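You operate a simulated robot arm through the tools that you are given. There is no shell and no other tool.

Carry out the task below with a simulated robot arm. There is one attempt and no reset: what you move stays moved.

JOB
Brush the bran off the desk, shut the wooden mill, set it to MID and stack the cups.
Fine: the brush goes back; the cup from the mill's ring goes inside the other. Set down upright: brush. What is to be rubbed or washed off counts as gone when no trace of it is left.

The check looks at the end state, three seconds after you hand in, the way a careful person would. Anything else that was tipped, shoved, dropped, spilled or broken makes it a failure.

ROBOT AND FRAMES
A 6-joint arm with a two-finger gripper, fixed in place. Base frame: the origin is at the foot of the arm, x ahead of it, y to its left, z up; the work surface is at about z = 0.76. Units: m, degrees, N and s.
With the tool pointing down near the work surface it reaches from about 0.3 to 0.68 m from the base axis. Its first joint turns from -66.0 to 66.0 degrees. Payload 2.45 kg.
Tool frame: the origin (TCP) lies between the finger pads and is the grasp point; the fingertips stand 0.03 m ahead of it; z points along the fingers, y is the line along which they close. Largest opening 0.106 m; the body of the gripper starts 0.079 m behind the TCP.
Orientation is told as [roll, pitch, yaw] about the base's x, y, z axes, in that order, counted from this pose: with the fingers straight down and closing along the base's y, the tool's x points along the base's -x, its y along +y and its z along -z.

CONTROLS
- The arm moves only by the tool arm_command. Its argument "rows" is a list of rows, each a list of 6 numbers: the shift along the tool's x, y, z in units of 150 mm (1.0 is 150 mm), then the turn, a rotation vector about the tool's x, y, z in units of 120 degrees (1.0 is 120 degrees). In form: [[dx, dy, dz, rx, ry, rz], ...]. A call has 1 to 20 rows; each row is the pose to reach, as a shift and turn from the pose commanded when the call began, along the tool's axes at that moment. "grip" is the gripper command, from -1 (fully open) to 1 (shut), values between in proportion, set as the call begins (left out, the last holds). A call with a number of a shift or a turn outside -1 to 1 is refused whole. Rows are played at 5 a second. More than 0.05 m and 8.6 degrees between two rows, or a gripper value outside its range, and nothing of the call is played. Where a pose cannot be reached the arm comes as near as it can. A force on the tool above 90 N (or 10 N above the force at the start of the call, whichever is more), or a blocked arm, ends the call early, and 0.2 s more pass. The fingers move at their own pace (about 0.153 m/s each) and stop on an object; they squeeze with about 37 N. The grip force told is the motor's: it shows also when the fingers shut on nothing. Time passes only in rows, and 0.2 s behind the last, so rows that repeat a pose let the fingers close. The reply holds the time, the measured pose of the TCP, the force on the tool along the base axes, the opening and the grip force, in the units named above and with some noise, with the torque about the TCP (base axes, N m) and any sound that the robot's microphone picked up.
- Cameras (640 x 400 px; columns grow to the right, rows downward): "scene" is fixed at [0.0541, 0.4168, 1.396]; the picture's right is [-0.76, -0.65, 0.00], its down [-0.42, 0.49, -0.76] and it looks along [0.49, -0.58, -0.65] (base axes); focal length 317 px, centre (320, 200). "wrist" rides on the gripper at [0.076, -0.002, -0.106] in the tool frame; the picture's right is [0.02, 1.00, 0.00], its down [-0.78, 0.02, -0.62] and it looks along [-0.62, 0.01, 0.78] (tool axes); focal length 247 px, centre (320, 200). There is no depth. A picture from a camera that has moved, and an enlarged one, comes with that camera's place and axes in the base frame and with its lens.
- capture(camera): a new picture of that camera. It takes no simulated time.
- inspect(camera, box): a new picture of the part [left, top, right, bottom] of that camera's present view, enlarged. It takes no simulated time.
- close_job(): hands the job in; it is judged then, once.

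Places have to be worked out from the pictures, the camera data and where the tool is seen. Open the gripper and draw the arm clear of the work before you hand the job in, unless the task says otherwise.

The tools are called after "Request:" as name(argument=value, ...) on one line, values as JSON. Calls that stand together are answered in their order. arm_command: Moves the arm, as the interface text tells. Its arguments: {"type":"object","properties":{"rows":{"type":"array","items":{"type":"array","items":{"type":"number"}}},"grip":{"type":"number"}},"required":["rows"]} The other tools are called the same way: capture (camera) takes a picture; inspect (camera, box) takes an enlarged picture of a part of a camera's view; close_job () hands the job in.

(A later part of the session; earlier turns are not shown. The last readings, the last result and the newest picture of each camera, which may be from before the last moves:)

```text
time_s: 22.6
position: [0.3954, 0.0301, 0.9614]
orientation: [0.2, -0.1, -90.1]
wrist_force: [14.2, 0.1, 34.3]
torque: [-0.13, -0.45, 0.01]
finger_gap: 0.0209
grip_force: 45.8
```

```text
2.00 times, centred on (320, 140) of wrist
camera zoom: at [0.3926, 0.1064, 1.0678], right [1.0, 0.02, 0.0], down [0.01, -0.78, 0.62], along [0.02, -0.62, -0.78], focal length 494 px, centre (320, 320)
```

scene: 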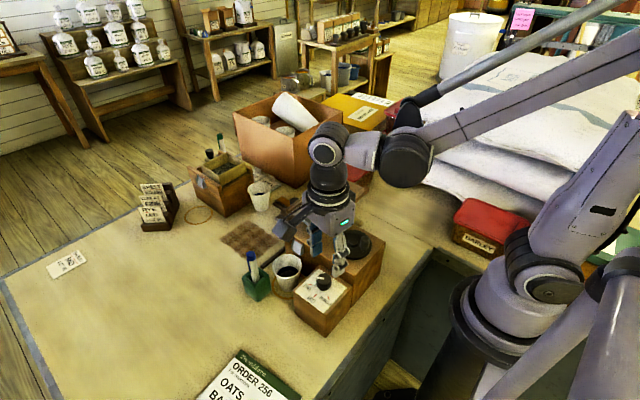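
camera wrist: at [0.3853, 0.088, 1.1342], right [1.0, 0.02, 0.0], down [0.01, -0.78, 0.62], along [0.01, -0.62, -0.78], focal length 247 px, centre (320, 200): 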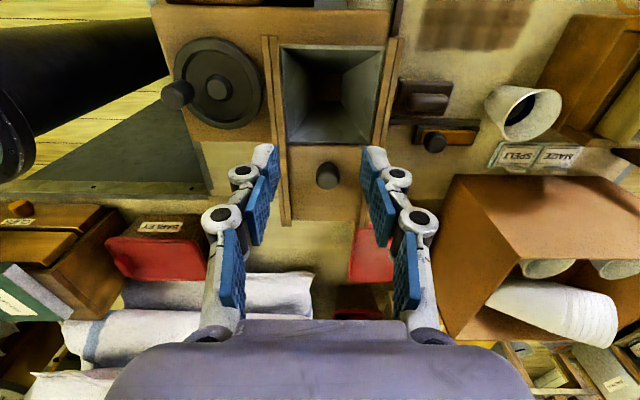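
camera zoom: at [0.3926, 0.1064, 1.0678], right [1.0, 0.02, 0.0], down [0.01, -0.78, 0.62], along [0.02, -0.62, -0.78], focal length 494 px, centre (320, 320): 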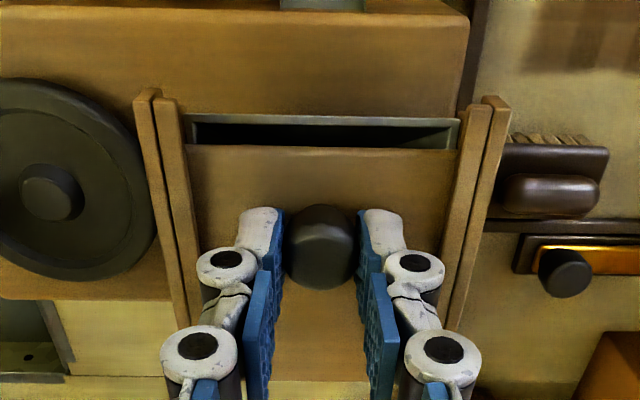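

The lid moved 70 mm; about 15–18 mm of opening remains. Continuing in small steps while easing up 2 mm to relieve vertical force.

Request:
arm_command(rows=[[0.02, 0, -0.01, 0, 0, 0], [0.04, 0, -0.013, 0, 0, 0], [0.06, 0, -0.013, 0, 0, 0], [0.073, 0, -0.013, 0, 0, 0], [0.073, 0, -0.013, 0, 0, 0]])

Request:
inspect(camera="wrist", box=[220, 40, 420, 240])

```text
time_s: 23.8
position: [0.3951, 0.0423, 0.9625]
orientation: [0.3, 0.0, -90.0]
wrist_force: [15.4, 0.4, -34.2]
torque: [-0.13, -0.35, -0.01]
finger_gap: 0.0211
grip_force: 45.3
```

```text
2.00 times, centred on (320, 140) of wrist
camera zoom: at [0.3927, 0.1179, 1.0687], right [1.0, 0.02, 0.0], down [0.01, -0.78, 0.62], along [0.02, -0.62, -0.78], focal length 494 px, centre (320, 320)
```

zoom: 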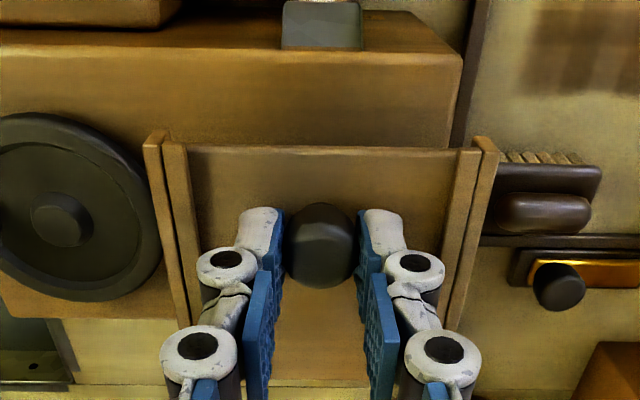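

The hopper now appears covered; vertical force flipped sign, so I'll drop back 1 mm and nudge +y a few mm to find the end stop.

Request:
arm_command(rows=[[0.0, 0, 0.0065, 0, 0, 0], [0.01, 0, 0.0065, 0, 0, 0], [0.02, 0, 0.0065, 0, 0, 0], [0.03, 0, 0.0065, 0, 0, 0], [0.03, 0, 0.0065, 0, 0, 0]])

Request:
inspect(camera="wrist", box=[220, 40, 420, 240])

Request:
inspect(camera="scene", box=[270, 170, 370, 250])

```text
time_s: 25.0
position: [0.3948, 0.0437, 0.9625]
orientation: [0.2, -0.3, -90.2]
wrist_force: [16.8, -24.0, 21.1]
torque: [-0.09, -0.47, -0.16]
finger_gap: 0.0211
grip_force: 44.8
```

```text
2.00 times, centred on (320, 140) of wrist
camera zoom: at [0.3927, 0.1199, 1.0679], right [1.0, 0.02, 0.0], down [0.01, -0.78, 0.63], along [0.02, -0.63, -0.78], focal length 494 px, centre (320, 320)
```

zoom: 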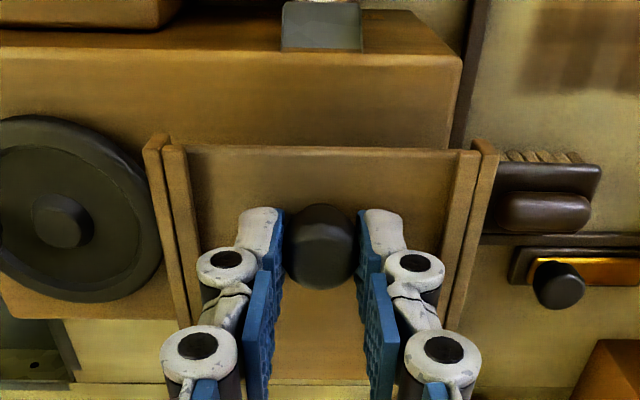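

```text
5.00 times, centred on (320, 210) of scene
camera zoom: at [0.0543, 0.4162, 1.3963], right [-0.76, -0.65, 0.0], down [-0.42, 0.5, -0.76], along [0.49, -0.58, -0.65], focal length 1583 px, centre (320, 150)
```

zoom: 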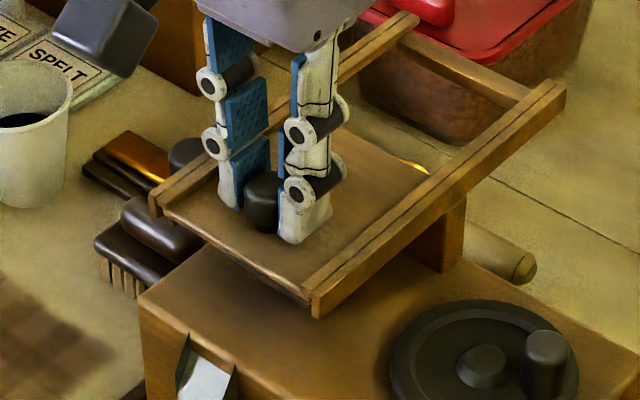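

The lid hit its end stop (y force -24 N, no more motion), so it's shut. Relaxing the push, opening, and rising.

Request:
arm_command(rows=[[-0.02, 0, -0.004, 0, 0, 0], [-0.02, 0, -0.004, 0, 0, 0]])

Request:
arm_command(rows=[[0, 0, 0, 0, 0, 0], [0, 0, 0, 0, 0, 0], [0, 0, -0.1, 0, 0, 0], [0, 0, -0.35, 0, 0, 0], [0, 0, -0.65, 0, 0, 0], [0, 0, -0.65, 0, 0, 0]], grip=0.245)

Request:
inspect(camera="wrist", box=[220, 40, 420, 240])

Request:
inspect(camera="scene", box=[270, 170, 370, 250])

```text
time_s: 25.6
position: [0.3948, 0.0429, 0.9621]
orientation: [0.3, -0.3, -90.0]
wrist_force: [14.3, -8.3, 4.4]
torque: [-1.42, -0.44, 0.04]
finger_gap: 0.021
grip_force: 45.2
```

```text
time_s: 27.0
position: [0.3939, 0.0446, 1.0599]
orientation: [0.1, 0.1, -89.9]
wrist_force: [0.6, 0.1, -0.9]
torque: [0.01, 0.03, -0.01]
finger_gap: 0.0403
grip_force: 0.1
```

```text
2.00 times, centred on (320, 140) of wrist
camera zoom: at [0.3913, 0.121, 1.1665], right [1.0, 0.02, 0.0], down [0.02, -0.78, 0.62], along [0.01, -0.62, -0.78], focal length 494 px, centre (320, 320)
```

zoom: 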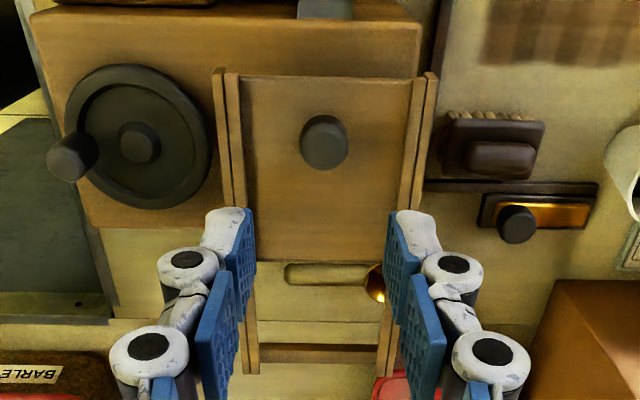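

```text
5.00 times, centred on (320, 210) of scene
camera zoom: at [0.0541, 0.4168, 1.396], right [-0.76, -0.65, 0.0], down [-0.42, 0.49, -0.76], along [0.49, -0.58, -0.65], focal length 1583 px, centre (320, 150)
```

zoom: 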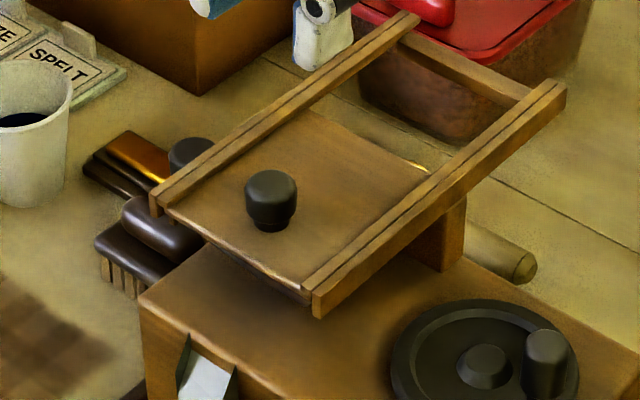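

The lid is flush at its stop. Now the brush: I'll move above it (≈0.526, -0.0125) and test yaw -180° so the camera stays clear of the hopper rails while the pads close across the handle's width.

Request:
arm_command(rows=[[-0.032, 0.073, 0, 0, 0, 0.0625], [-0.063, 0.147, 0, 0, 0, 0.125], [-0.095, 0.22, 0, 0, 0, 0.1875], [-0.127, 0.293, 0, 0, 0, 0.25], [-0.158, 0.367, 0, 0, 0, 0.3125], [-0.19, 0.44, 0, 0, 0, 0.375], [-0.222, 0.513, 0, 0, 0, 0.4375], [-0.253, 0.587, 0, 0, 0, 0.5], [-0.285, 0.66, 0, 0, 0, 0.5625], [-0.317, 0.733, 0, 0, 0, 0.625], [-0.348, 0.807, 0, 0, 0, 0.6875], [-0.38, 0.88, 0.1, 0, 0, 0.75], [-0.38, 0.88, 0.3, 0, 0, 0.75], [-0.38, 0.88, 0.3, 0, 0, 0.75]], grip=0.245)

Request:
capture(camera="wrist")

Request:
inspect(camera="wrist", box=[220, 40, 420, 240])

Request:
capture(camera="scene")

```text
time_s: 30.0
position: [0.5222, -0.0526, 1.0129]
orientation: [-0.7, 0.1, -178.4]
wrist_force: [0.5, 0.5, 0.1]
torque: [-0.04, 0.02, -0.01]
finger_gap: 0.0402
grip_force: 0.0
out of reach, approached as far as the arm can: row 12, 13, 14
```

```text
taken
camera wrist: at [0.598, -0.0503, 1.1208], right [0.05, -1.0, -0.01], down [-0.78, -0.04, 0.62], along [-0.62, -0.02, -0.78], focal length 247 px, centre (320, 200)
```

wrist: 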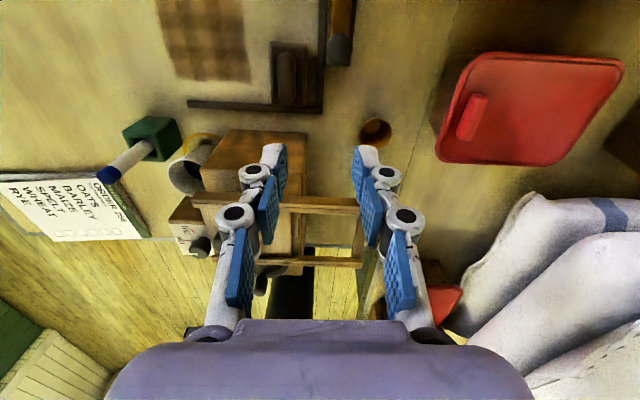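

```text
2.00 times, centred on (320, 140) of wrist
camera zoom: at [0.598, -0.0503, 1.1208], right [0.05, -1.0, -0.01], down [-0.78, -0.04, 0.62], along [-0.62, -0.02, -0.78], focal length 494 px, centre (320, 320)
```

zoom: 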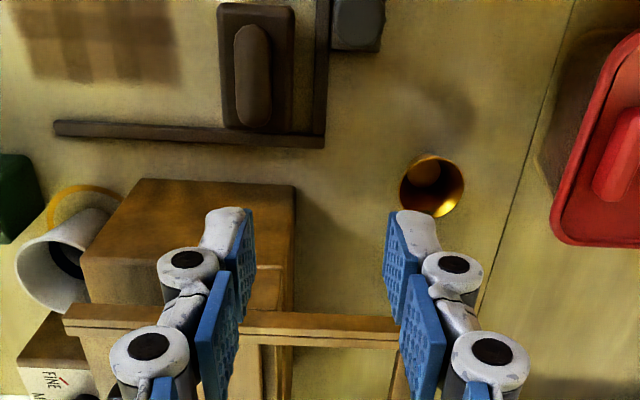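

```text
taken
```

scene: 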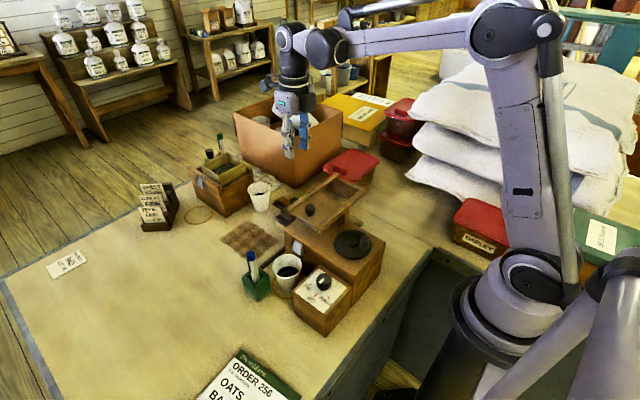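

Yaw -180° is at the wrist limit there, so I'll go back to yaw -90° and grip the handle lengthwise (closing along x), which keeps camera and fingers clear.

Request:
arm_command(rows=[[0, 0, 0, 0, 0, -0.0625], [0, 0, 0, 0, 0, -0.125], [0, 0, 0, 0, 0, -0.1875], [0, 0, 0, 0, 0, -0.25], [0, 0, 0, 0, 0, -0.3125], [0, 0, 0, 0, 0, -0.375], [0, 0, 0, 0, 0, -0.4375], [0, 0, 0, 0, 0, -0.5], [0, 0, 0, 0, 0, -0.5625], [0, 0, 0, 0, 0, -0.625], [0, 0, 0, 0, 0, -0.6875], [0, 0, 0, 0, 0, -0.75], [0, 0, 0, 0, 0, -0.75]])

Request:
capture(camera="wrist")

```text
time_s: 32.8
position: [0.5215, -0.0546, 1.0147]
orientation: [0.1, -0.1, -89.9]
wrist_force: [0.5, -0.1, 0.0]
torque: [0.01, -0.02, -0.02]
finger_gap: 0.0403
grip_force: 0.1
```

```text
taken
camera wrist: at [0.5204, 0.0223, 1.1215], right [1.0, 0.02, 0.0], down [0.02, -0.78, 0.62], along [0.01, -0.62, -0.78], focal length 247 px, centre (320, 200)
```

wrist: 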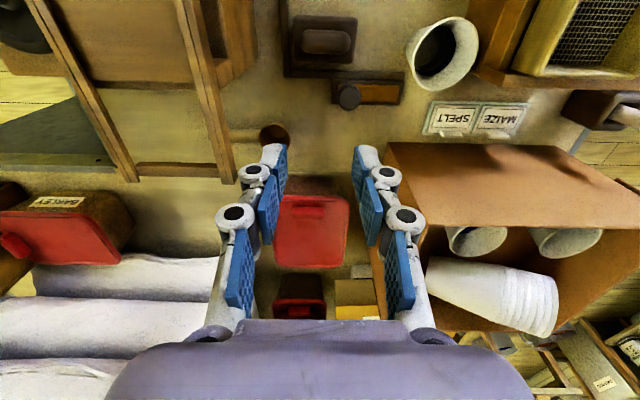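

Back at yaw -90°. Zooming on the brush from nearly above to pin down handle position.

Request:
inspect(camera="wrist", box=[270, 0, 410, 120])

Request:
inspect(camera="scene", box=[260, 175, 330, 235])

```text
3.33 times, centred on (340, 60) of wrist
camera zoom: at [0.5204, 0.0223, 1.1215], right [1.0, 0.02, 0.0], down [0.02, -0.78, 0.62], along [0.01, -0.62, -0.78], focal length 823 px, centre (253, 667)
```

zoom: 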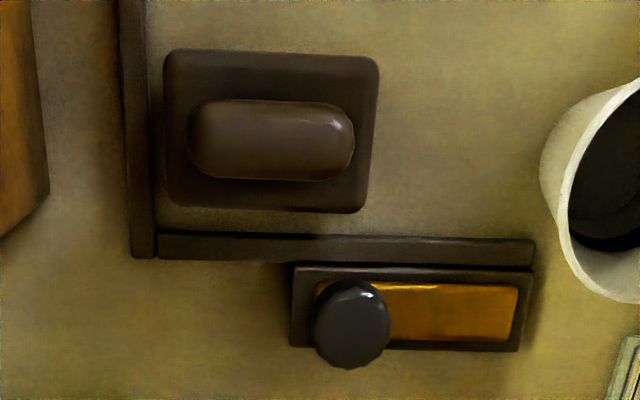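

```text
6.67 times, centred on (295, 205) of scene
camera zoom: at [0.0541, 0.4168, 1.396], right [-0.76, -0.65, 0.0], down [-0.42, 0.49, -0.76], along [0.49, -0.58, -0.65], focal length 2111 px, centre (487, 167)
```

zoom: 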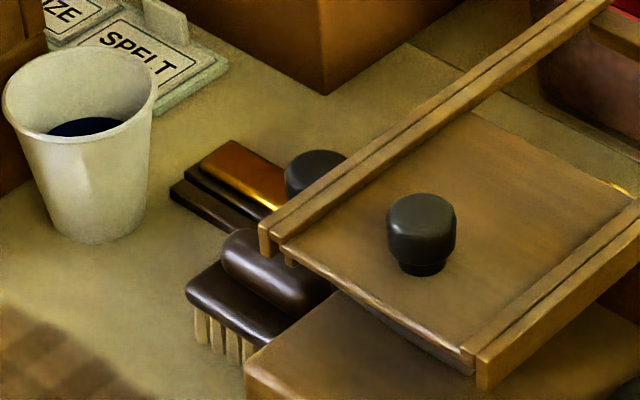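

Handle measured: x 0.4975–0.5525, y centre ≈ -0.012, block top z≈0.784, handle top ≈0.806. Moving above it with a 0.068 m opening and lowering to z≈0.88 for a check.

Request:
arm_command(rows=[[0.15, 0.012, 0, 0, 0, 0], [0.287, 0.023, 0, 0, 0, 0], [0.287, 0.023, 0.3, 0, 0, 0], [0.287, 0.023, 0.6, 0, 0, 0], [0.287, 0.023, 0.85, 0, 0, 0], [0.287, 0.023, 0.85, 0, 0, 0]], grip=-0.283)

Request:
capture(camera="wrist")

Request:
inspect(camera="wrist", box=[220, 60, 420, 260])

Request:
inspect(camera="scene", box=[240, 150, 340, 250])

```text
time_s: 34.2
position: [0.5242, -0.0106, 0.8856]
orientation: [0.1, 0.0, -90.1]
wrist_force: [0.2, 0.0, -0.4]
torque: [-0.03, -0.01, 0.01]
finger_gap: 0.0681
grip_force: 0.0
```

```text
taken
camera wrist: at [0.5219, 0.0652, 0.9919], right [1.0, 0.02, 0.0], down [0.02, -0.78, 0.62], along [0.01, -0.62, -0.78], focal length 247 px, centre (320, 200)
```

wrist: 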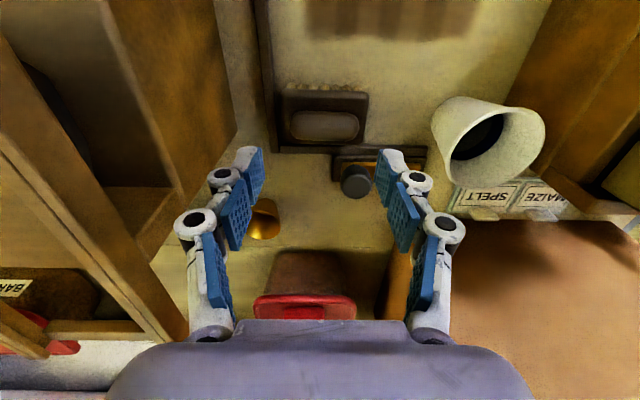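

```text
2.00 times, centred on (320, 160) of wrist
camera zoom: at [0.5219, 0.0652, 0.9919], right [1.0, 0.02, 0.0], down [0.02, -0.78, 0.62], along [0.01, -0.62, -0.78], focal length 494 px, centre (320, 280)
```

zoom: 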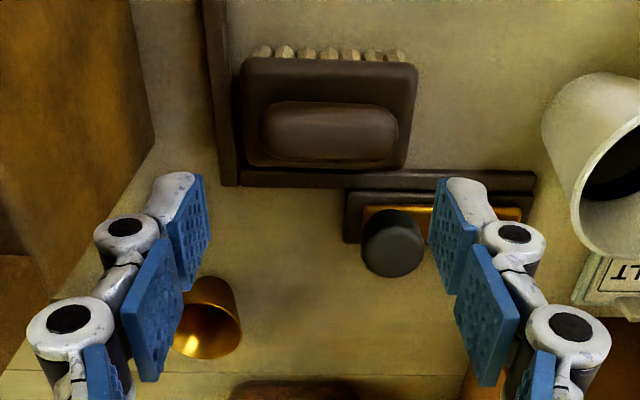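

```text
4.00 times, centred on (290, 200) of scene
camera zoom: at [0.0541, 0.4168, 1.396], right [-0.76, -0.65, 0.0], down [-0.42, 0.49, -0.76], along [0.49, -0.58, -0.65], focal length 1267 px, centre (440, 200)
```

zoom: 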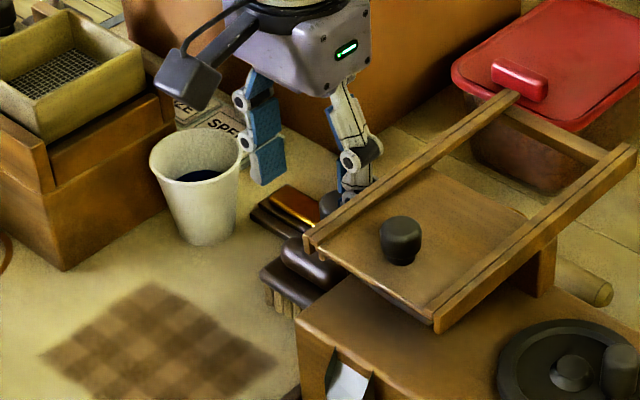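

Aligned within ~2 mm. Descending to TCP z≈0.820 (tips just above the block top), then closing on the handle ends.

Request:
arm_command(rows=[[-0.006, 0.012, 0.15, 0, 0, 0], [-0.006, 0.012, 0.3, 0, 0, 0], [-0.006, 0.012, 0.4, 0, 0, 0], [-0.006, 0.012, 0.437, 0, 0, 0], [-0.006, 0.012, 0.437, 0, 0, 0]])

Request:
inspect(camera="wrist", box=[220, 60, 420, 260])

```text
time_s: 35.4
position: [0.5262, -0.0131, 0.8219]
orientation: [0.0, 0.0, -90.2]
wrist_force: [0.3, 0.5, 0.0]
torque: [-0.02, 0.03, -0.01]
finger_gap: 0.0679
grip_force: 0.0
```

```text
2.00 times, centred on (320, 160) of wrist
camera zoom: at [0.5252, 0.064, 0.9273], right [1.0, 0.02, 0.0], down [0.02, -0.78, 0.62], along [0.01, -0.62, -0.78], focal length 494 px, centre (320, 280)
```

zoom: 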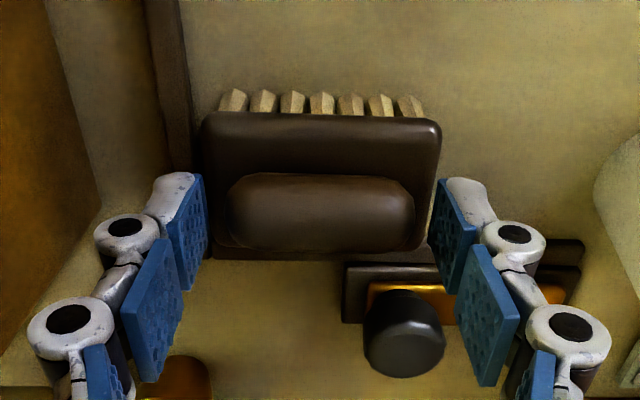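

Fingers straddle the handle symmetrically in both directions. Closing.

Request:
arm_command(rows=[[0, 0, 0, 0, 0, 0], [0, 0, 0, 0, 0, 0], [0, 0, 0, 0, 0, 0]], grip=1)

Request:
inspect(camera="wrist", box=[220, 60, 420, 260])

```text
time_s: 36.2
position: [0.5276, -0.0121, 0.822]
orientation: [0.1, 0.0, -90.1]
wrist_force: [-0.1, 0.0, -0.3]
torque: [0.05, -0.02, 0.01]
finger_gap: 0.0551
grip_force: 37.3
```

```text
2.00 times, centred on (320, 160) of wrist
camera zoom: at [0.5252, 0.064, 0.9275], right [1.0, 0.02, 0.0], down [0.02, -0.78, 0.62], along [0.01, -0.62, -0.78], focal length 494 px, centre (320, 280)
```

zoom: 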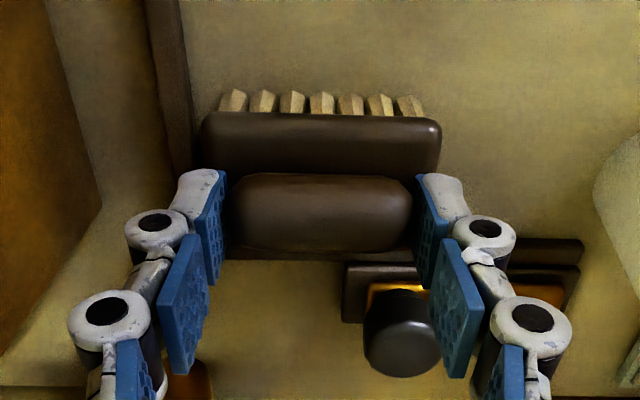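

Gripped at 0.055 m with no side load. Lifting 20 mm to check the hold.

Request:
arm_command(rows=[[0, 0, -0.067, 0, 0, 0], [0, 0, -0.133, 0, 0, 0], [0, 0, -0.133, 0, 0, 0]])

Request:
inspect(camera="wrist", box=[220, 60, 420, 260])

Request:
inspect(camera="scene", box=[240, 150, 340, 250])

```text
time_s: 37.0
position: [0.527, -0.0115, 0.8411]
orientation: [0.0, 0.0, -90.1]
wrist_force: [0.5, -0.1, -0.6]
torque: [0.02, -0.02, 0.0]
finger_gap: 0.0548
grip_force: 37.0
```

```text
2.00 times, centred on (320, 160) of wrist
camera zoom: at [0.5252, 0.0638, 0.9481], right [1.0, 0.02, 0.0], down [0.02, -0.78, 0.62], along [0.01, -0.62, -0.78], focal length 494 px, centre (320, 280)
```

zoom: 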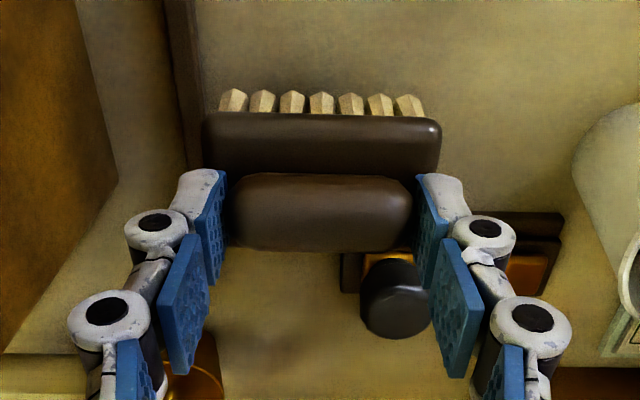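

```text
4.00 times, centred on (290, 200) of scene
camera zoom: at [0.0541, 0.4168, 1.396], right [-0.76, -0.65, 0.0], down [-0.42, 0.49, -0.76], along [0.49, -0.58, -0.65], focal length 1267 px, centre (440, 200)
```

zoom: 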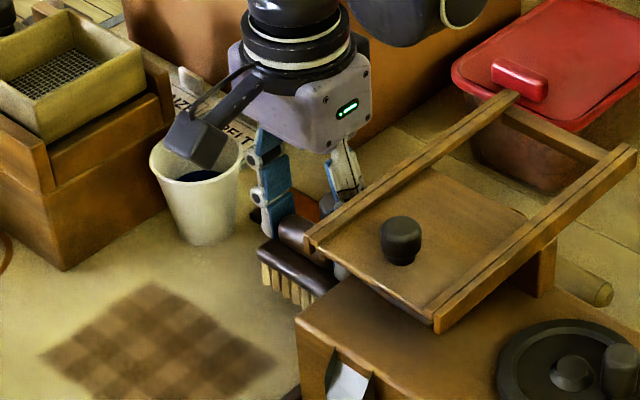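

Brush lifts level and firmly. Moving over the bran's near-left corner, then lowering to desk height and checking contact force.

Request:
arm_command(rows=[[0.16, 0.02, 0, 0, 0, 0], [0.33, 0.045, 0, 0, 0, 0], [0.493, 0.067, 0, 0, 0, 0], [0.493, 0.067, 0.067, 0, 0, 0], [0.493, 0.067, 0.12, 0, 0, 0], [0.493, 0.067, 0.12, 0, 0, 0]])

Request:
arm_command(rows=[[0, 0, 0.007, 0, 0, 0], [0, 0, 0.014, 0, 0, 0], [0, 0, 0.014, 0, 0, 0]])

Request:
inspect(camera="scene", box=[220, 170, 320, 270])

```text
time_s: 38.4
position: [0.5369, 0.0623, 0.8252]
orientation: [0.0, 0.0, -90.1]
wrist_force: [-0.3, 0.8, -1.1]
torque: [-0.02, 0.0, -0.01]
finger_gap: 0.055
grip_force: 37.1
```

```text
time_s: 39.2
position: [0.5378, 0.0623, 0.8223]
orientation: [-0.1, 0.0, -90.0]
wrist_force: [0.0, -0.1, -0.3]
torque: [0.03, 0.0, -0.02]
finger_gap: 0.0554
grip_force: 36.5
```

```text
4.00 times, centred on (270, 220) of scene
camera zoom: at [0.0541, 0.4168, 1.396], right [-0.76, -0.65, 0.0], down [-0.42, 0.49, -0.76], along [0.49, -0.58, -0.65], focal length 1267 px, centre (520, 120)
```

zoom: 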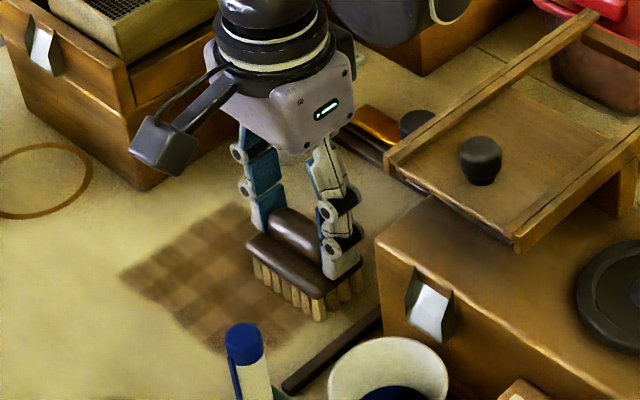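

No contact force yet. Lowering in half-millimetre steps until the bristles press.

Request:
arm_command(rows=[[0, 0, 0.0033, 0, 0, 0], [0, 0, 0.0067, 0, 0, 0], [0, 0, 0.0067, 0, 0, 0]])

Request:
arm_command(rows=[[0, 0, 0.0033, 0, 0, 0], [0, 0, 0.0067, 0, 0, 0], [0, 0, 0.0067, 0, 0, 0]])

```text
time_s: 40.0
position: [0.5371, 0.0619, 0.8223]
orientation: [0.0, 0.0, -90.1]
wrist_force: [-1.8, -0.1, 7.0]
torque: [-0.05, -0.12, -0.02]
finger_gap: 0.0551
grip_force: 37.3
```

```text
time_s: 40.8
position: [0.5372, 0.0618, 0.8201]
orientation: [0.2, 0.0, -90.1]
wrist_force: [0.7, -0.5, 16.8]
torque: [-0.09, -0.07, -0.01]
finger_gap: 0.0551
grip_force: 37.3
```

Contact force ~17 N. Sweeping along +x across the patch and back on this lane to see the effect.

Request:
arm_command(rows=[[0, 0.1, 0, 0, 0, 0], [0, 0.2, 0, 0, 0, 0], [0, 0.3, 0, 0, 0, 0], [0, 0.4, 0, 0, 0, 0], [0, 0.52, 0, 0, 0, 0], [0, 0.52, 0, 0, 0, 0]])

Request:
inspect(camera="scene", box=[200, 170, 320, 270])

Request:
capture(camera="wrist")

```text
time_s: 42.2
position: [0.6148, 0.0619, 0.8207]
orientation: [0.0, 0.0, -90.2]
wrist_force: [-10.6, 1.3, 25.7]
torque: [0.04, 0.34, -0.06]
finger_gap: 0.0549
grip_force: 37.1
```

```text
4.00 times, centred on (260, 220) of scene
camera zoom: at [0.0534, 0.4168, 1.3961], right [-0.76, -0.65, 0.0], down [-0.42, 0.49, -0.76], along [0.49, -0.58, -0.65], focal length 1267 px, centre (560, 120)
```

zoom: 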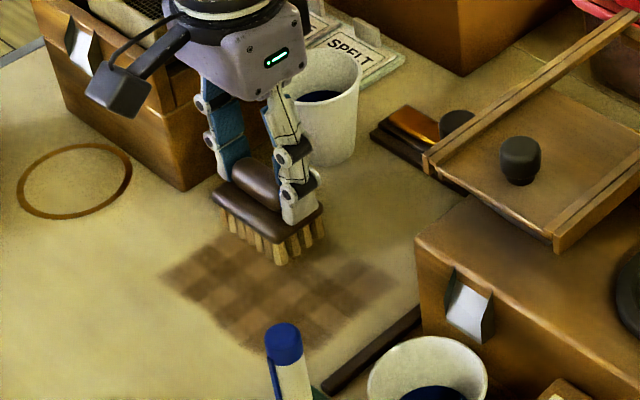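

```text
taken
camera wrist: at [0.6137, 0.1386, 0.9269], right [1.0, 0.02, 0.0], down [0.02, -0.78, 0.62], along [0.01, -0.62, -0.78], focal length 247 px, centre (320, 200)
```

wrist: 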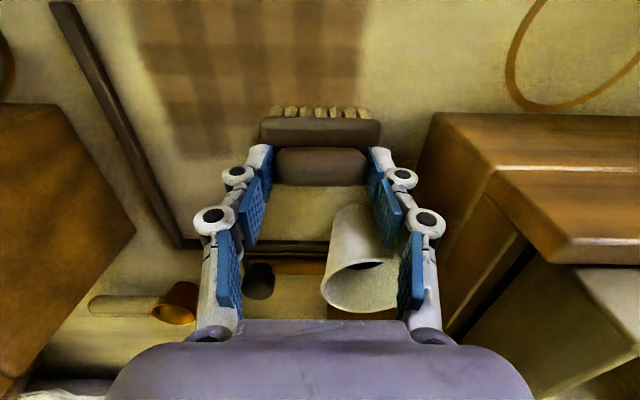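

Zooming on the swept lane to see how the bran responded.

Request:
inspect(camera="wrist", box=[90, 0, 430, 180])

Request:
inspect(camera="scene", box=[215, 205, 315, 265])

```text
1.88 times, centred on (260, 90) of wrist
camera zoom: at [0.6137, 0.1386, 0.9269], right [1.0, 0.02, 0.0], down [0.02, -0.78, 0.62], along [0.01, -0.62, -0.78], focal length 465 px, centre (433, 407)
```

zoom: 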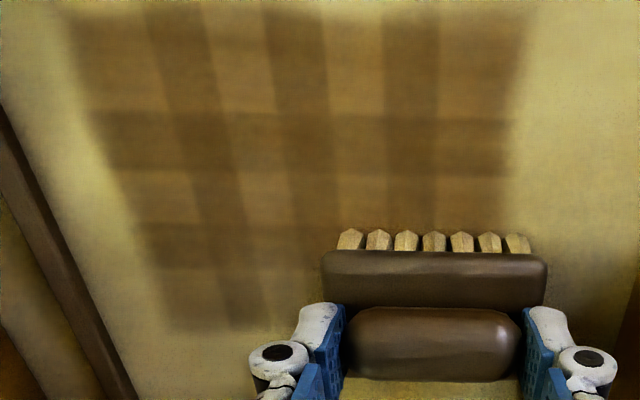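

```text
6.40 times, centred on (265, 235) of scene
camera zoom: at [0.0534, 0.4168, 1.3961], right [-0.76, -0.65, 0.0], down [-0.42, 0.49, -0.76], along [0.49, -0.58, -0.65], focal length 2026 px, centre (672, -24)
```

zoom: 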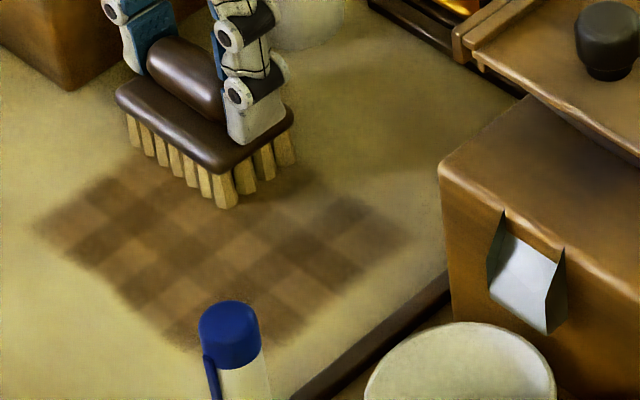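

The swept strip got lighter, so several strokes are needed. Running repeated back-and-forth strokes on this lane.

Request:
arm_command(rows=[[0, -0.18, 0, 0, 0, 0], [0, -0.36, 0, 0, 0, 0], [0, -0.54, 0, 0, 0, 0], [0, -0.36, 0, 0, 0, 0], [0, -0.18, 0, 0, 0, 0], [0, 0, 0, 0, 0, 0], [0, -0.18, 0, 0, 0, 0], [0, -0.36, 0, 0, 0, 0], [0, -0.54, 0, 0, 0, 0], [0, -0.36, 0, 0, 0, 0], [0, -0.18, 0, 0, 0, 0], [0, 0, 0, 0, 0, 0], [0, -0.18, 0, 0, 0, 0], [0, -0.36, 0, 0, 0, 0], [0, -0.54, 0, 0, 0, 0], [0, -0.36, 0, 0, 0, 0], [0, -0.18, 0, 0, 0, 0], [0, 0, 0, 0, 0, 0]])

Request:
inspect(camera="wrist", box=[90, 0, 430, 180])

Request:
inspect(camera="scene", box=[200, 170, 320, 270])

```text
time_s: 46.0
position: [0.6156, 0.0601, 0.8196]
orientation: [0.0, 0.0, -90.0]
wrist_force: [-7.7, -0.2, 16.4]
torque: [0.02, -0.01, -0.02]
finger_gap: 0.0551
grip_force: 37.1
```

```text
1.88 times, centred on (260, 90) of wrist
camera zoom: at [0.6137, 0.1373, 0.9264], right [1.0, 0.02, 0.0], down [0.02, -0.78, 0.62], along [0.01, -0.62, -0.78], focal length 465 px, centre (433, 407)
```

zoom: 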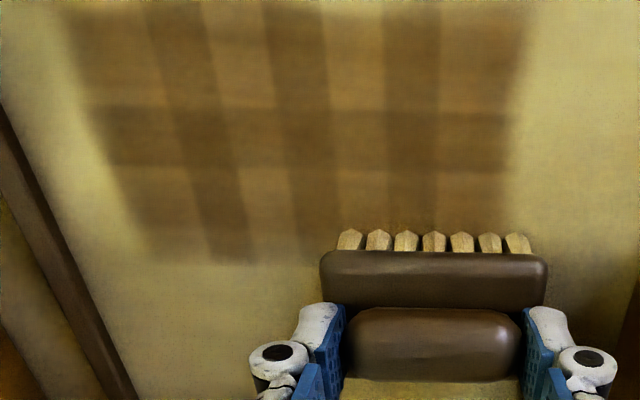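

```text
4.00 times, centred on (260, 220) of scene
camera zoom: at [0.0536, 0.4168, 1.3961], right [-0.76, -0.65, 0.0], down [-0.42, 0.49, -0.76], along [0.49, -0.58, -0.65], focal length 1267 px, centre (560, 120)
```

zoom: 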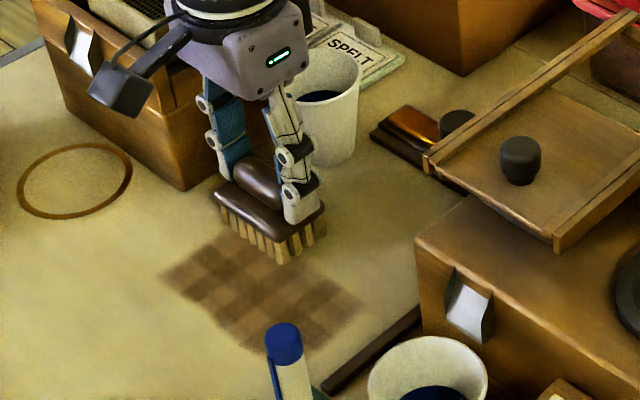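

That lane is now clean. Lifting slightly, shifting 27 mm in +y, and stroking the next lane.

Request:
arm_command(rows=[[0.09, 0, -0.03, 0, 0, 0], [0.18, 0, -0.03, 0, 0, 0], [0.18, 0, 0, 0, 0, 0], [0.18, -0.18, 0, 0, 0, 0], [0.18, -0.36, 0, 0, 0, 0], [0.18, -0.54, 0, 0, 0, 0], [0.18, -0.36, 0, 0, 0, 0], [0.18, -0.18, 0, 0, 0, 0], [0.18, 0, 0, 0, 0, 0], [0.18, -0.18, 0, 0, 0, 0], [0.18, -0.36, 0, 0, 0, 0], [0.18, -0.54, 0, 0, 0, 0], [0.18, -0.36, 0, 0, 0, 0], [0.18, -0.18, 0, 0, 0, 0], [0.18, 0, 0, 0, 0, 0], [0.18, -0.18, 0, 0, 0, 0], [0.18, -0.36, 0, 0, 0, 0], [0.18, -0.54, 0, 0, 0, 0]])

Request:
arm_command(rows=[[0, 0.18, 0, 0, 0, 0], [0, 0.36, 0, 0, 0, 0], [0, 0.54, 0, 0, 0, 0], [0, 0.36, 0, 0, 0, 0], [0, 0.18, 0, 0, 0, 0], [0, 0, 0, 0, 0, 0], [0, 0.18, 0, 0, 0, 0], [0, 0.36, 0, 0, 0, 0], [0, 0.54, 0, 0, 0, 0], [0, 0.54, 0, 0, 0, 0]])

Request:
inspect(camera="wrist", box=[90, 0, 430, 180])

Request:
inspect(camera="scene", box=[200, 170, 320, 270])

```text
time_s: 49.8
position: [0.5351, 0.0892, 0.8206]
orientation: [0.1, 0.0, -90.0]
wrist_force: [2.4, -0.1, 6.1]
torque: [0.0, 0.12, 0.0]
finger_gap: 0.055
grip_force: 36.6
```

```text
time_s: 52.0
position: [0.6173, 0.0883, 0.82]
orientation: [0.0, 0.0, -90.0]
wrist_force: [-0.7, 0.4, -0.3]
torque: [-0.01, -0.02, 0.01]
finger_gap: 0.055
grip_force: 37.7
```

```text
1.88 times, centred on (260, 90) of wrist
camera zoom: at [0.6154, 0.1645, 0.9264], right [1.0, 0.02, 0.0], down [0.02, -0.78, 0.62], along [0.01, -0.62, -0.78], focal length 465 px, centre (433, 407)
```

zoom: 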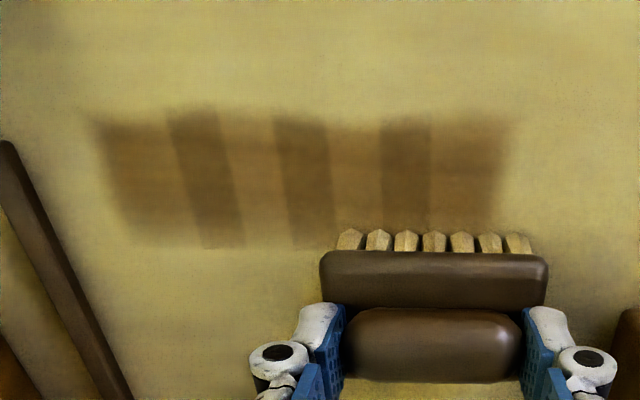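

```text
4.00 times, centred on (260, 220) of scene
camera zoom: at [0.0541, 0.4168, 1.396], right [-0.76, -0.65, 0.0], down [-0.42, 0.49, -0.76], along [0.49, -0.58, -0.65], focal length 1267 px, centre (560, 120)
```

zoom: 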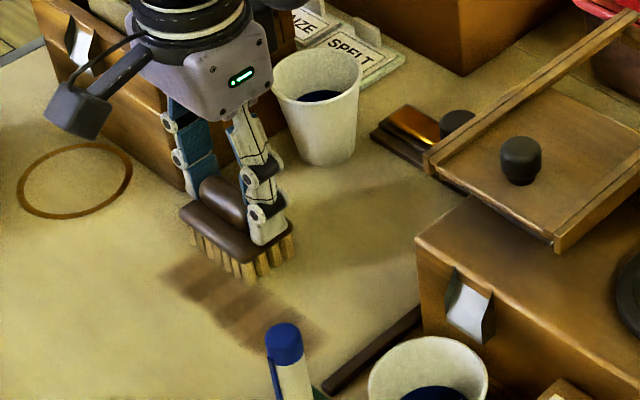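

Second lane is clean too, though contact has gone light. Shifting another 26 mm and pressing about 1 mm deeper for the third lane.

Request:
arm_command(rows=[[0.09, 0, -0.03, 0, 0, 0], [0.175, 0, -0.03, 0, 0, 0], [0.175, 0, 0.0067, 0, 0, 0], [0.175, 0, 0.0067, 0, 0, 0]])

```text
time_s: 53.0
position: [0.6159, 0.1157, 0.8195]
orientation: [-0.1, 0.0, -90.1]
wrist_force: [-0.1, -0.1, 0.3]
torque: [0.0, 0.05, -0.01]
finger_gap: 0.055
grip_force: 37.0
```

Still almost no contact force; pressing down further in half-millimetre steps.

Request:
arm_command(rows=[[0, 0, 0.0033, 0, 0, 0], [0, 0, 0.0067, 0, 0, 0], [0, 0, 0.0067, 0, 0, 0]])

```text
time_s: 53.8
position: [0.6171, 0.1152, 0.8191]
orientation: [0.1, 0.0, -90.1]
wrist_force: [1.6, 0.2, 31.1]
torque: [-0.01, 0.09, -0.01]
finger_gap: 0.055
grip_force: 37.2
```

Contact is ~31 N now. Stroking the third lane.

Request:
arm_command(rows=[[0, -0.18, 0, 0, 0, 0], [0, -0.36, 0, 0, 0, 0], [0, -0.54, 0, 0, 0, 0], [0, -0.36, 0, 0, 0, 0], [0, -0.18, 0, 0, 0, 0], [0, 0, 0, 0, 0, 0], [0, -0.18, 0, 0, 0, 0], [0, -0.36, 0, 0, 0, 0], [0, -0.54, 0, 0, 0, 0], [0, -0.36, 0, 0, 0, 0], [0, -0.18, 0, 0, 0, 0], [0, 0, 0, 0, 0, 0], [0, -0.18, 0, 0, 0, 0], [0, -0.36, 0, 0, 0, 0], [0, -0.54, 0, 0, 0, 0], [0, -0.36, 0, 0, 0, 0], [0, -0.18, 0, 0, 0, 0], [0, 0, 0, 0, 0, 0]])

Request:
inspect(camera="wrist", box=[90, 0, 430, 180])

Request:
inspect(camera="scene", box=[200, 170, 320, 270])

```text
time_s: 57.6
position: [0.6156, 0.1143, 0.8189]
orientation: [-0.1, 0.0, -90.0]
wrist_force: [-5.9, 0.0, 13.9]
torque: [0.02, 0.42, -0.01]
finger_gap: 0.055
grip_force: 37.1
```

```text
1.88 times, centred on (260, 90) of wrist
camera zoom: at [0.6145, 0.1905, 0.9255], right [1.0, 0.02, 0.0], down [0.02, -0.78, 0.62], along [0.01, -0.62, -0.78], focal length 465 px, centre (433, 407)
```

zoom: 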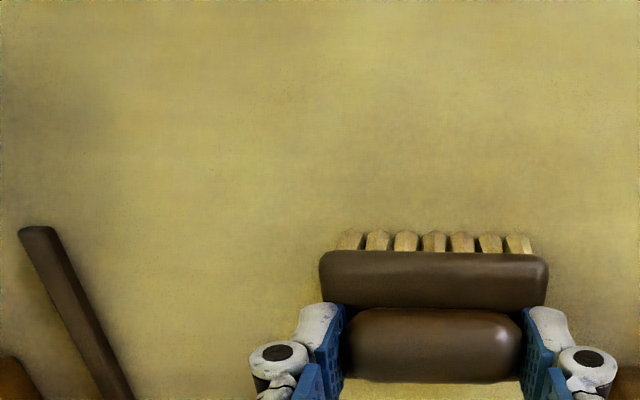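

```text
4.00 times, centred on (260, 220) of scene
camera zoom: at [0.0537, 0.4168, 1.3961], right [-0.76, -0.65, 0.0], down [-0.42, 0.49, -0.76], along [0.49, -0.58, -0.65], focal length 1267 px, centre (560, 120)
```

zoom: 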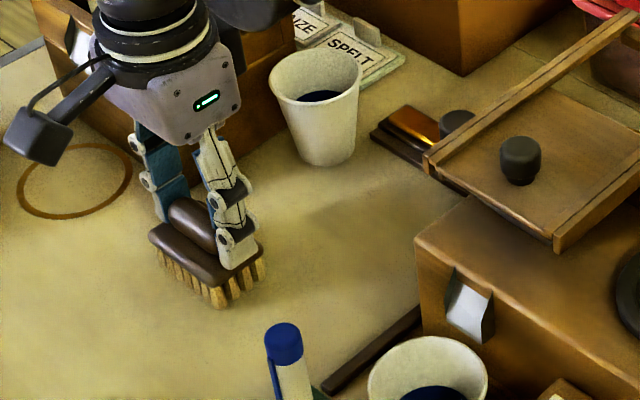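

The patch looks gone; I'll do an extra lane at the +y edge to remove any faint fringe, then inspect.

Request:
arm_command(rows=[[0.08, 0, -0.03, 0, 0, 0], [0.15, 0, -0.03, 0, 0, 0], [0.15, 0, 0.0, 0, 0, 0], [0.15, -0.18, 0, 0, 0, 0], [0.15, -0.36, 0, 0, 0, 0], [0.15, -0.57, 0, 0, 0, 0], [0.15, -0.36, 0, 0, 0, 0], [0.15, -0.18, 0, 0, 0, 0], [0.15, 0, 0, 0, 0, 0], [0.15, -0.18, 0, 0, 0, 0], [0.15, -0.36, 0, 0, 0, 0], [0.15, -0.57, 0, 0, 0, 0], [0.15, -0.57, 0, 0, 0, 0]])

Request:
arm_command(rows=[[0, 0, -0.1, 0, 0, 0], [0, 0, -0.3, 0, 0, 0], [0, 0, -0.5, 0, 0, 0], [0, 0, -0.5, 0, 0, 0]])

Request:
capture(camera="wrist")

Request:
inspect(camera="scene", box=[200, 180, 320, 280])

```text
time_s: 60.4
position: [0.5306, 0.1388, 0.819]
orientation: [0.2, 0.0, -90.1]
wrist_force: [14.7, -0.8, 39.3]
torque: [0.0, -0.19, -0.02]
finger_gap: 0.055
grip_force: 37.2
```

```text
time_s: 61.4
position: [0.5291, 0.1379, 0.893]
orientation: [0.0, -0.1, -90.1]
wrist_force: [-0.6, 0.1, -0.3]
torque: [0.01, 0.02, 0.03]
finger_gap: 0.0545
grip_force: 36.7
```

```text
taken
camera wrist: at [0.5279, 0.2138, 0.9992], right [1.0, 0.02, 0.0], down [0.02, -0.78, 0.62], along [0.01, -0.62, -0.78], focal length 247 px, centre (320, 200)
```

wrist: 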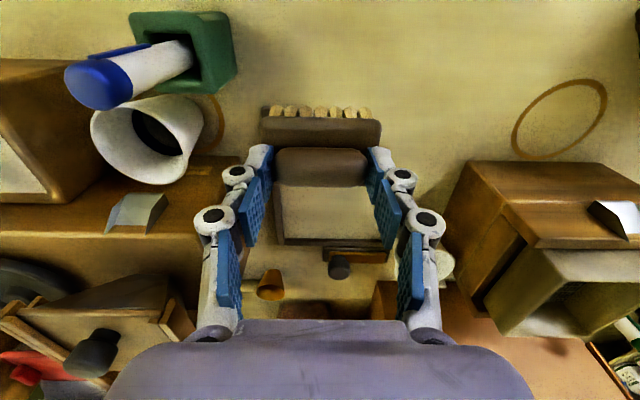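

```text
4.00 times, centred on (260, 230) of scene
camera zoom: at [0.0541, 0.4168, 1.396], right [-0.76, -0.65, 0.0], down [-0.42, 0.49, -0.76], along [0.49, -0.58, -0.65], focal length 1267 px, centre (560, 80)
```

zoom: 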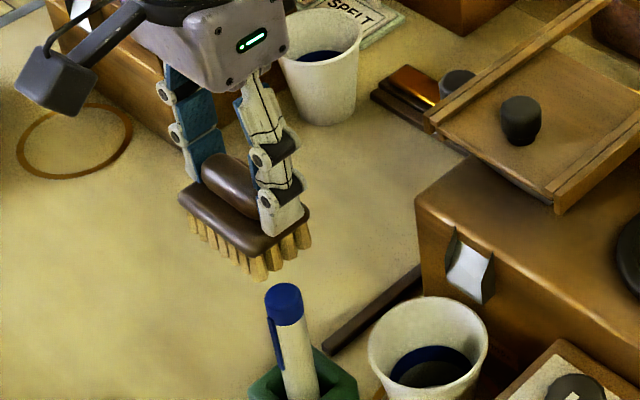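

The view is partly blocked by the gripper. I'll carry the brush back above its corner and inspect the desk from the scene camera before setting it down.

Request:
arm_command(rows=[[-0.25, -0.004, 0, 0, 0, 0], [-0.5, -0.008, 0, 0, 0, 0], [-0.75, -0.012, 0, 0, 0, 0], [-0.998, -0.017, 0, 0, 0, 0], [-0.998, -0.017, 0, 0, 0, 0]])

Request:
inspect(camera="scene", box=[190, 180, 320, 280])

Request:
capture(camera="wrist")

```text
time_s: 62.6
position: [0.528, -0.0116, 0.8928]
orientation: [0.0, 0.0, -90.0]
wrist_force: [0.4, -0.2, 0.0]
torque: [0.01, 0.06, -0.01]
finger_gap: 0.055
grip_force: 37.0
```

```text
4.00 times, centred on (255, 230) of scene
camera zoom: at [0.0541, 0.4168, 1.396], right [-0.76, -0.65, 0.0], down [-0.42, 0.49, -0.76], along [0.49, -0.58, -0.65], focal length 1267 px, centre (580, 80)
```

zoom: 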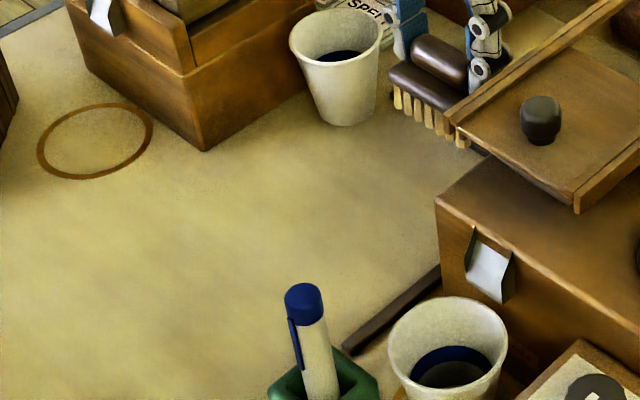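

```text
taken
camera wrist: at [0.5257, 0.0638, 0.9985], right [1.0, 0.02, 0.0], down [0.02, -0.78, 0.62], along [0.01, -0.62, -0.78], focal length 247 px, centre (320, 200)
```

wrist: 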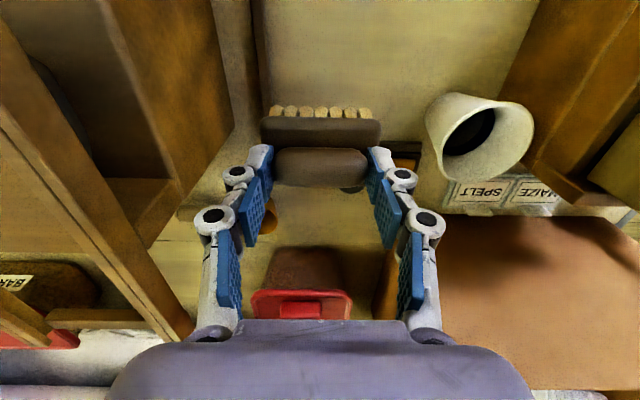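

The desk looks clean; checking the former patch area at higher zoom for any trace while I still hold the brush.

Request:
inspect(camera="scene", box=[212, 212, 262, 252])

Request:
inspect(camera="scene", box=[245, 215, 295, 255])

Request:
inspect(camera="wrist", box=[240, 0, 520, 110])

```text
10.00 times, centred on (237, 232) of scene
camera zoom: at [0.0541, 0.4168, 1.396], right [-0.76, -0.65, 0.0], down [-0.42, 0.49, -0.76], along [0.49, -0.58, -0.65], focal length 3166 px, centre (1150, -120)
```

zoom: 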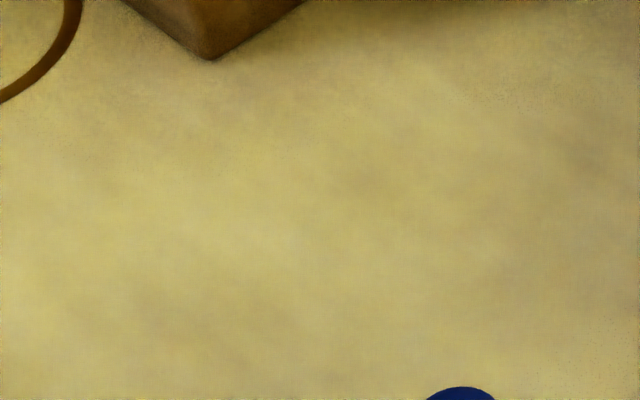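

```text
10.00 times, centred on (270, 235) of scene
camera zoom: at [0.0541, 0.4168, 1.396], right [-0.76, -0.65, 0.0], down [-0.42, 0.49, -0.76], along [0.49, -0.58, -0.65], focal length 3166 px, centre (820, -150)
```

zoom: 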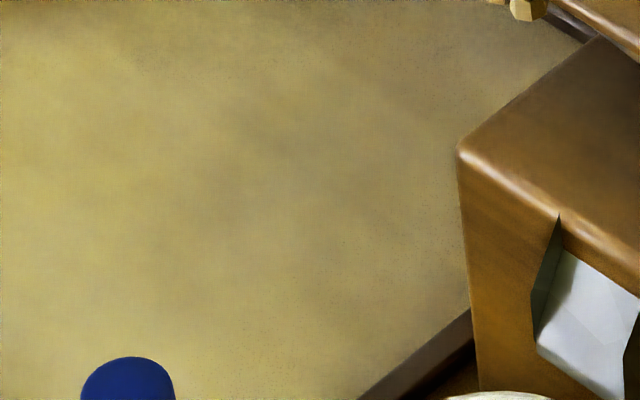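

```text
2.29 times, centred on (380, 55) of wrist
camera zoom: at [0.5257, 0.0638, 0.9985], right [1.0, 0.02, 0.0], down [0.02, -0.78, 0.62], along [0.01, -0.62, -0.78], focal length 564 px, centre (183, 531)
```

zoom: 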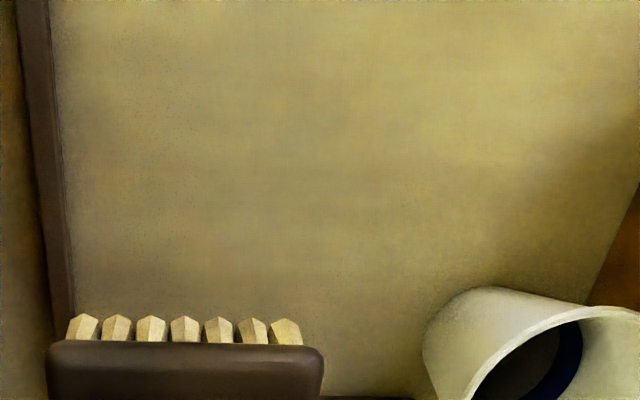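

Request:
inspect(camera="wrist", box=[265, 0, 365, 60])

Request:
inspect(camera="wrist", box=[360, 0, 460, 60])

```text
6.40 times, centred on (315, 30) of wrist
camera zoom: at [0.5257, 0.0638, 0.9985], right [1.0, 0.02, 0.0], down [0.02, -0.78, 0.62], along [0.01, -0.62, -0.78], focal length 1581 px, centre (352, 1288)
```

zoom: 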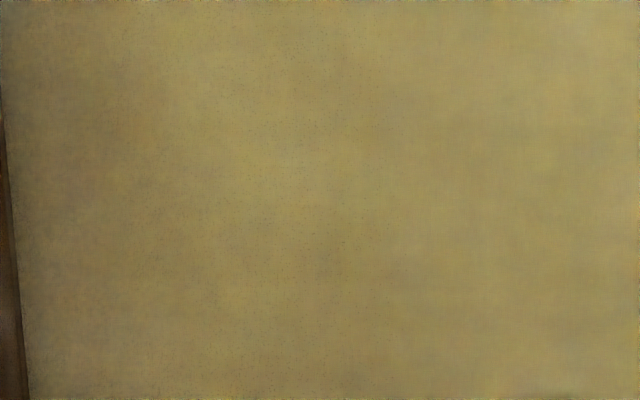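

```text
6.40 times, centred on (410, 30) of wrist
camera zoom: at [0.5257, 0.0638, 0.9985], right [1.0, 0.02, 0.0], down [0.02, -0.78, 0.62], along [0.01, -0.62, -0.78], focal length 1581 px, centre (-256, 1288)
```

zoom: 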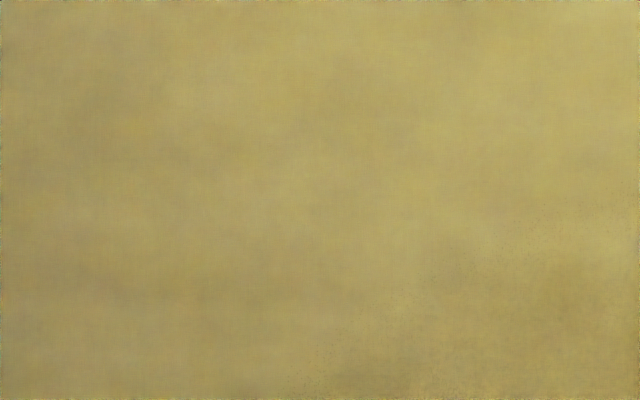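

No trace of the pattern remains. Lowering the brush onto its spot in the fence corner, stopping just above the desk.

Request:
arm_command(rows=[[0, 0, 0.15, 0, 0, 0], [0, 0, 0.3, 0, 0, 0], [0, 0, 0.42, 0, 0, 0], [0, 0, 0.46, 0, 0, 0], [0, 0, 0.46, 0, 0, 0]])

Request:
inspect(camera="wrist", box=[220, 60, 420, 260])

```text
time_s: 63.8
position: [0.5261, -0.0112, 0.8241]
orientation: [0.0, -0.1, -90.1]
wrist_force: [-0.8, -0.1, -1.1]
torque: [0.02, 0.01, -0.03]
finger_gap: 0.055
grip_force: 37.1
```

```text
2.00 times, centred on (320, 160) of wrist
camera zoom: at [0.5249, 0.0647, 0.9303], right [1.0, 0.02, 0.0], down [0.02, -0.78, 0.62], along [0.01, -0.62, -0.78], focal length 494 px, centre (320, 280)
```

zoom: 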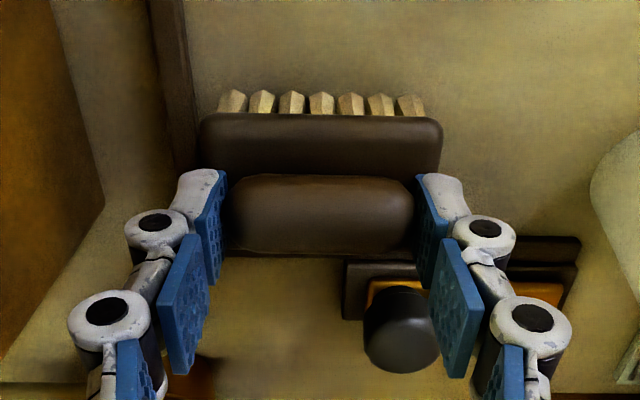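

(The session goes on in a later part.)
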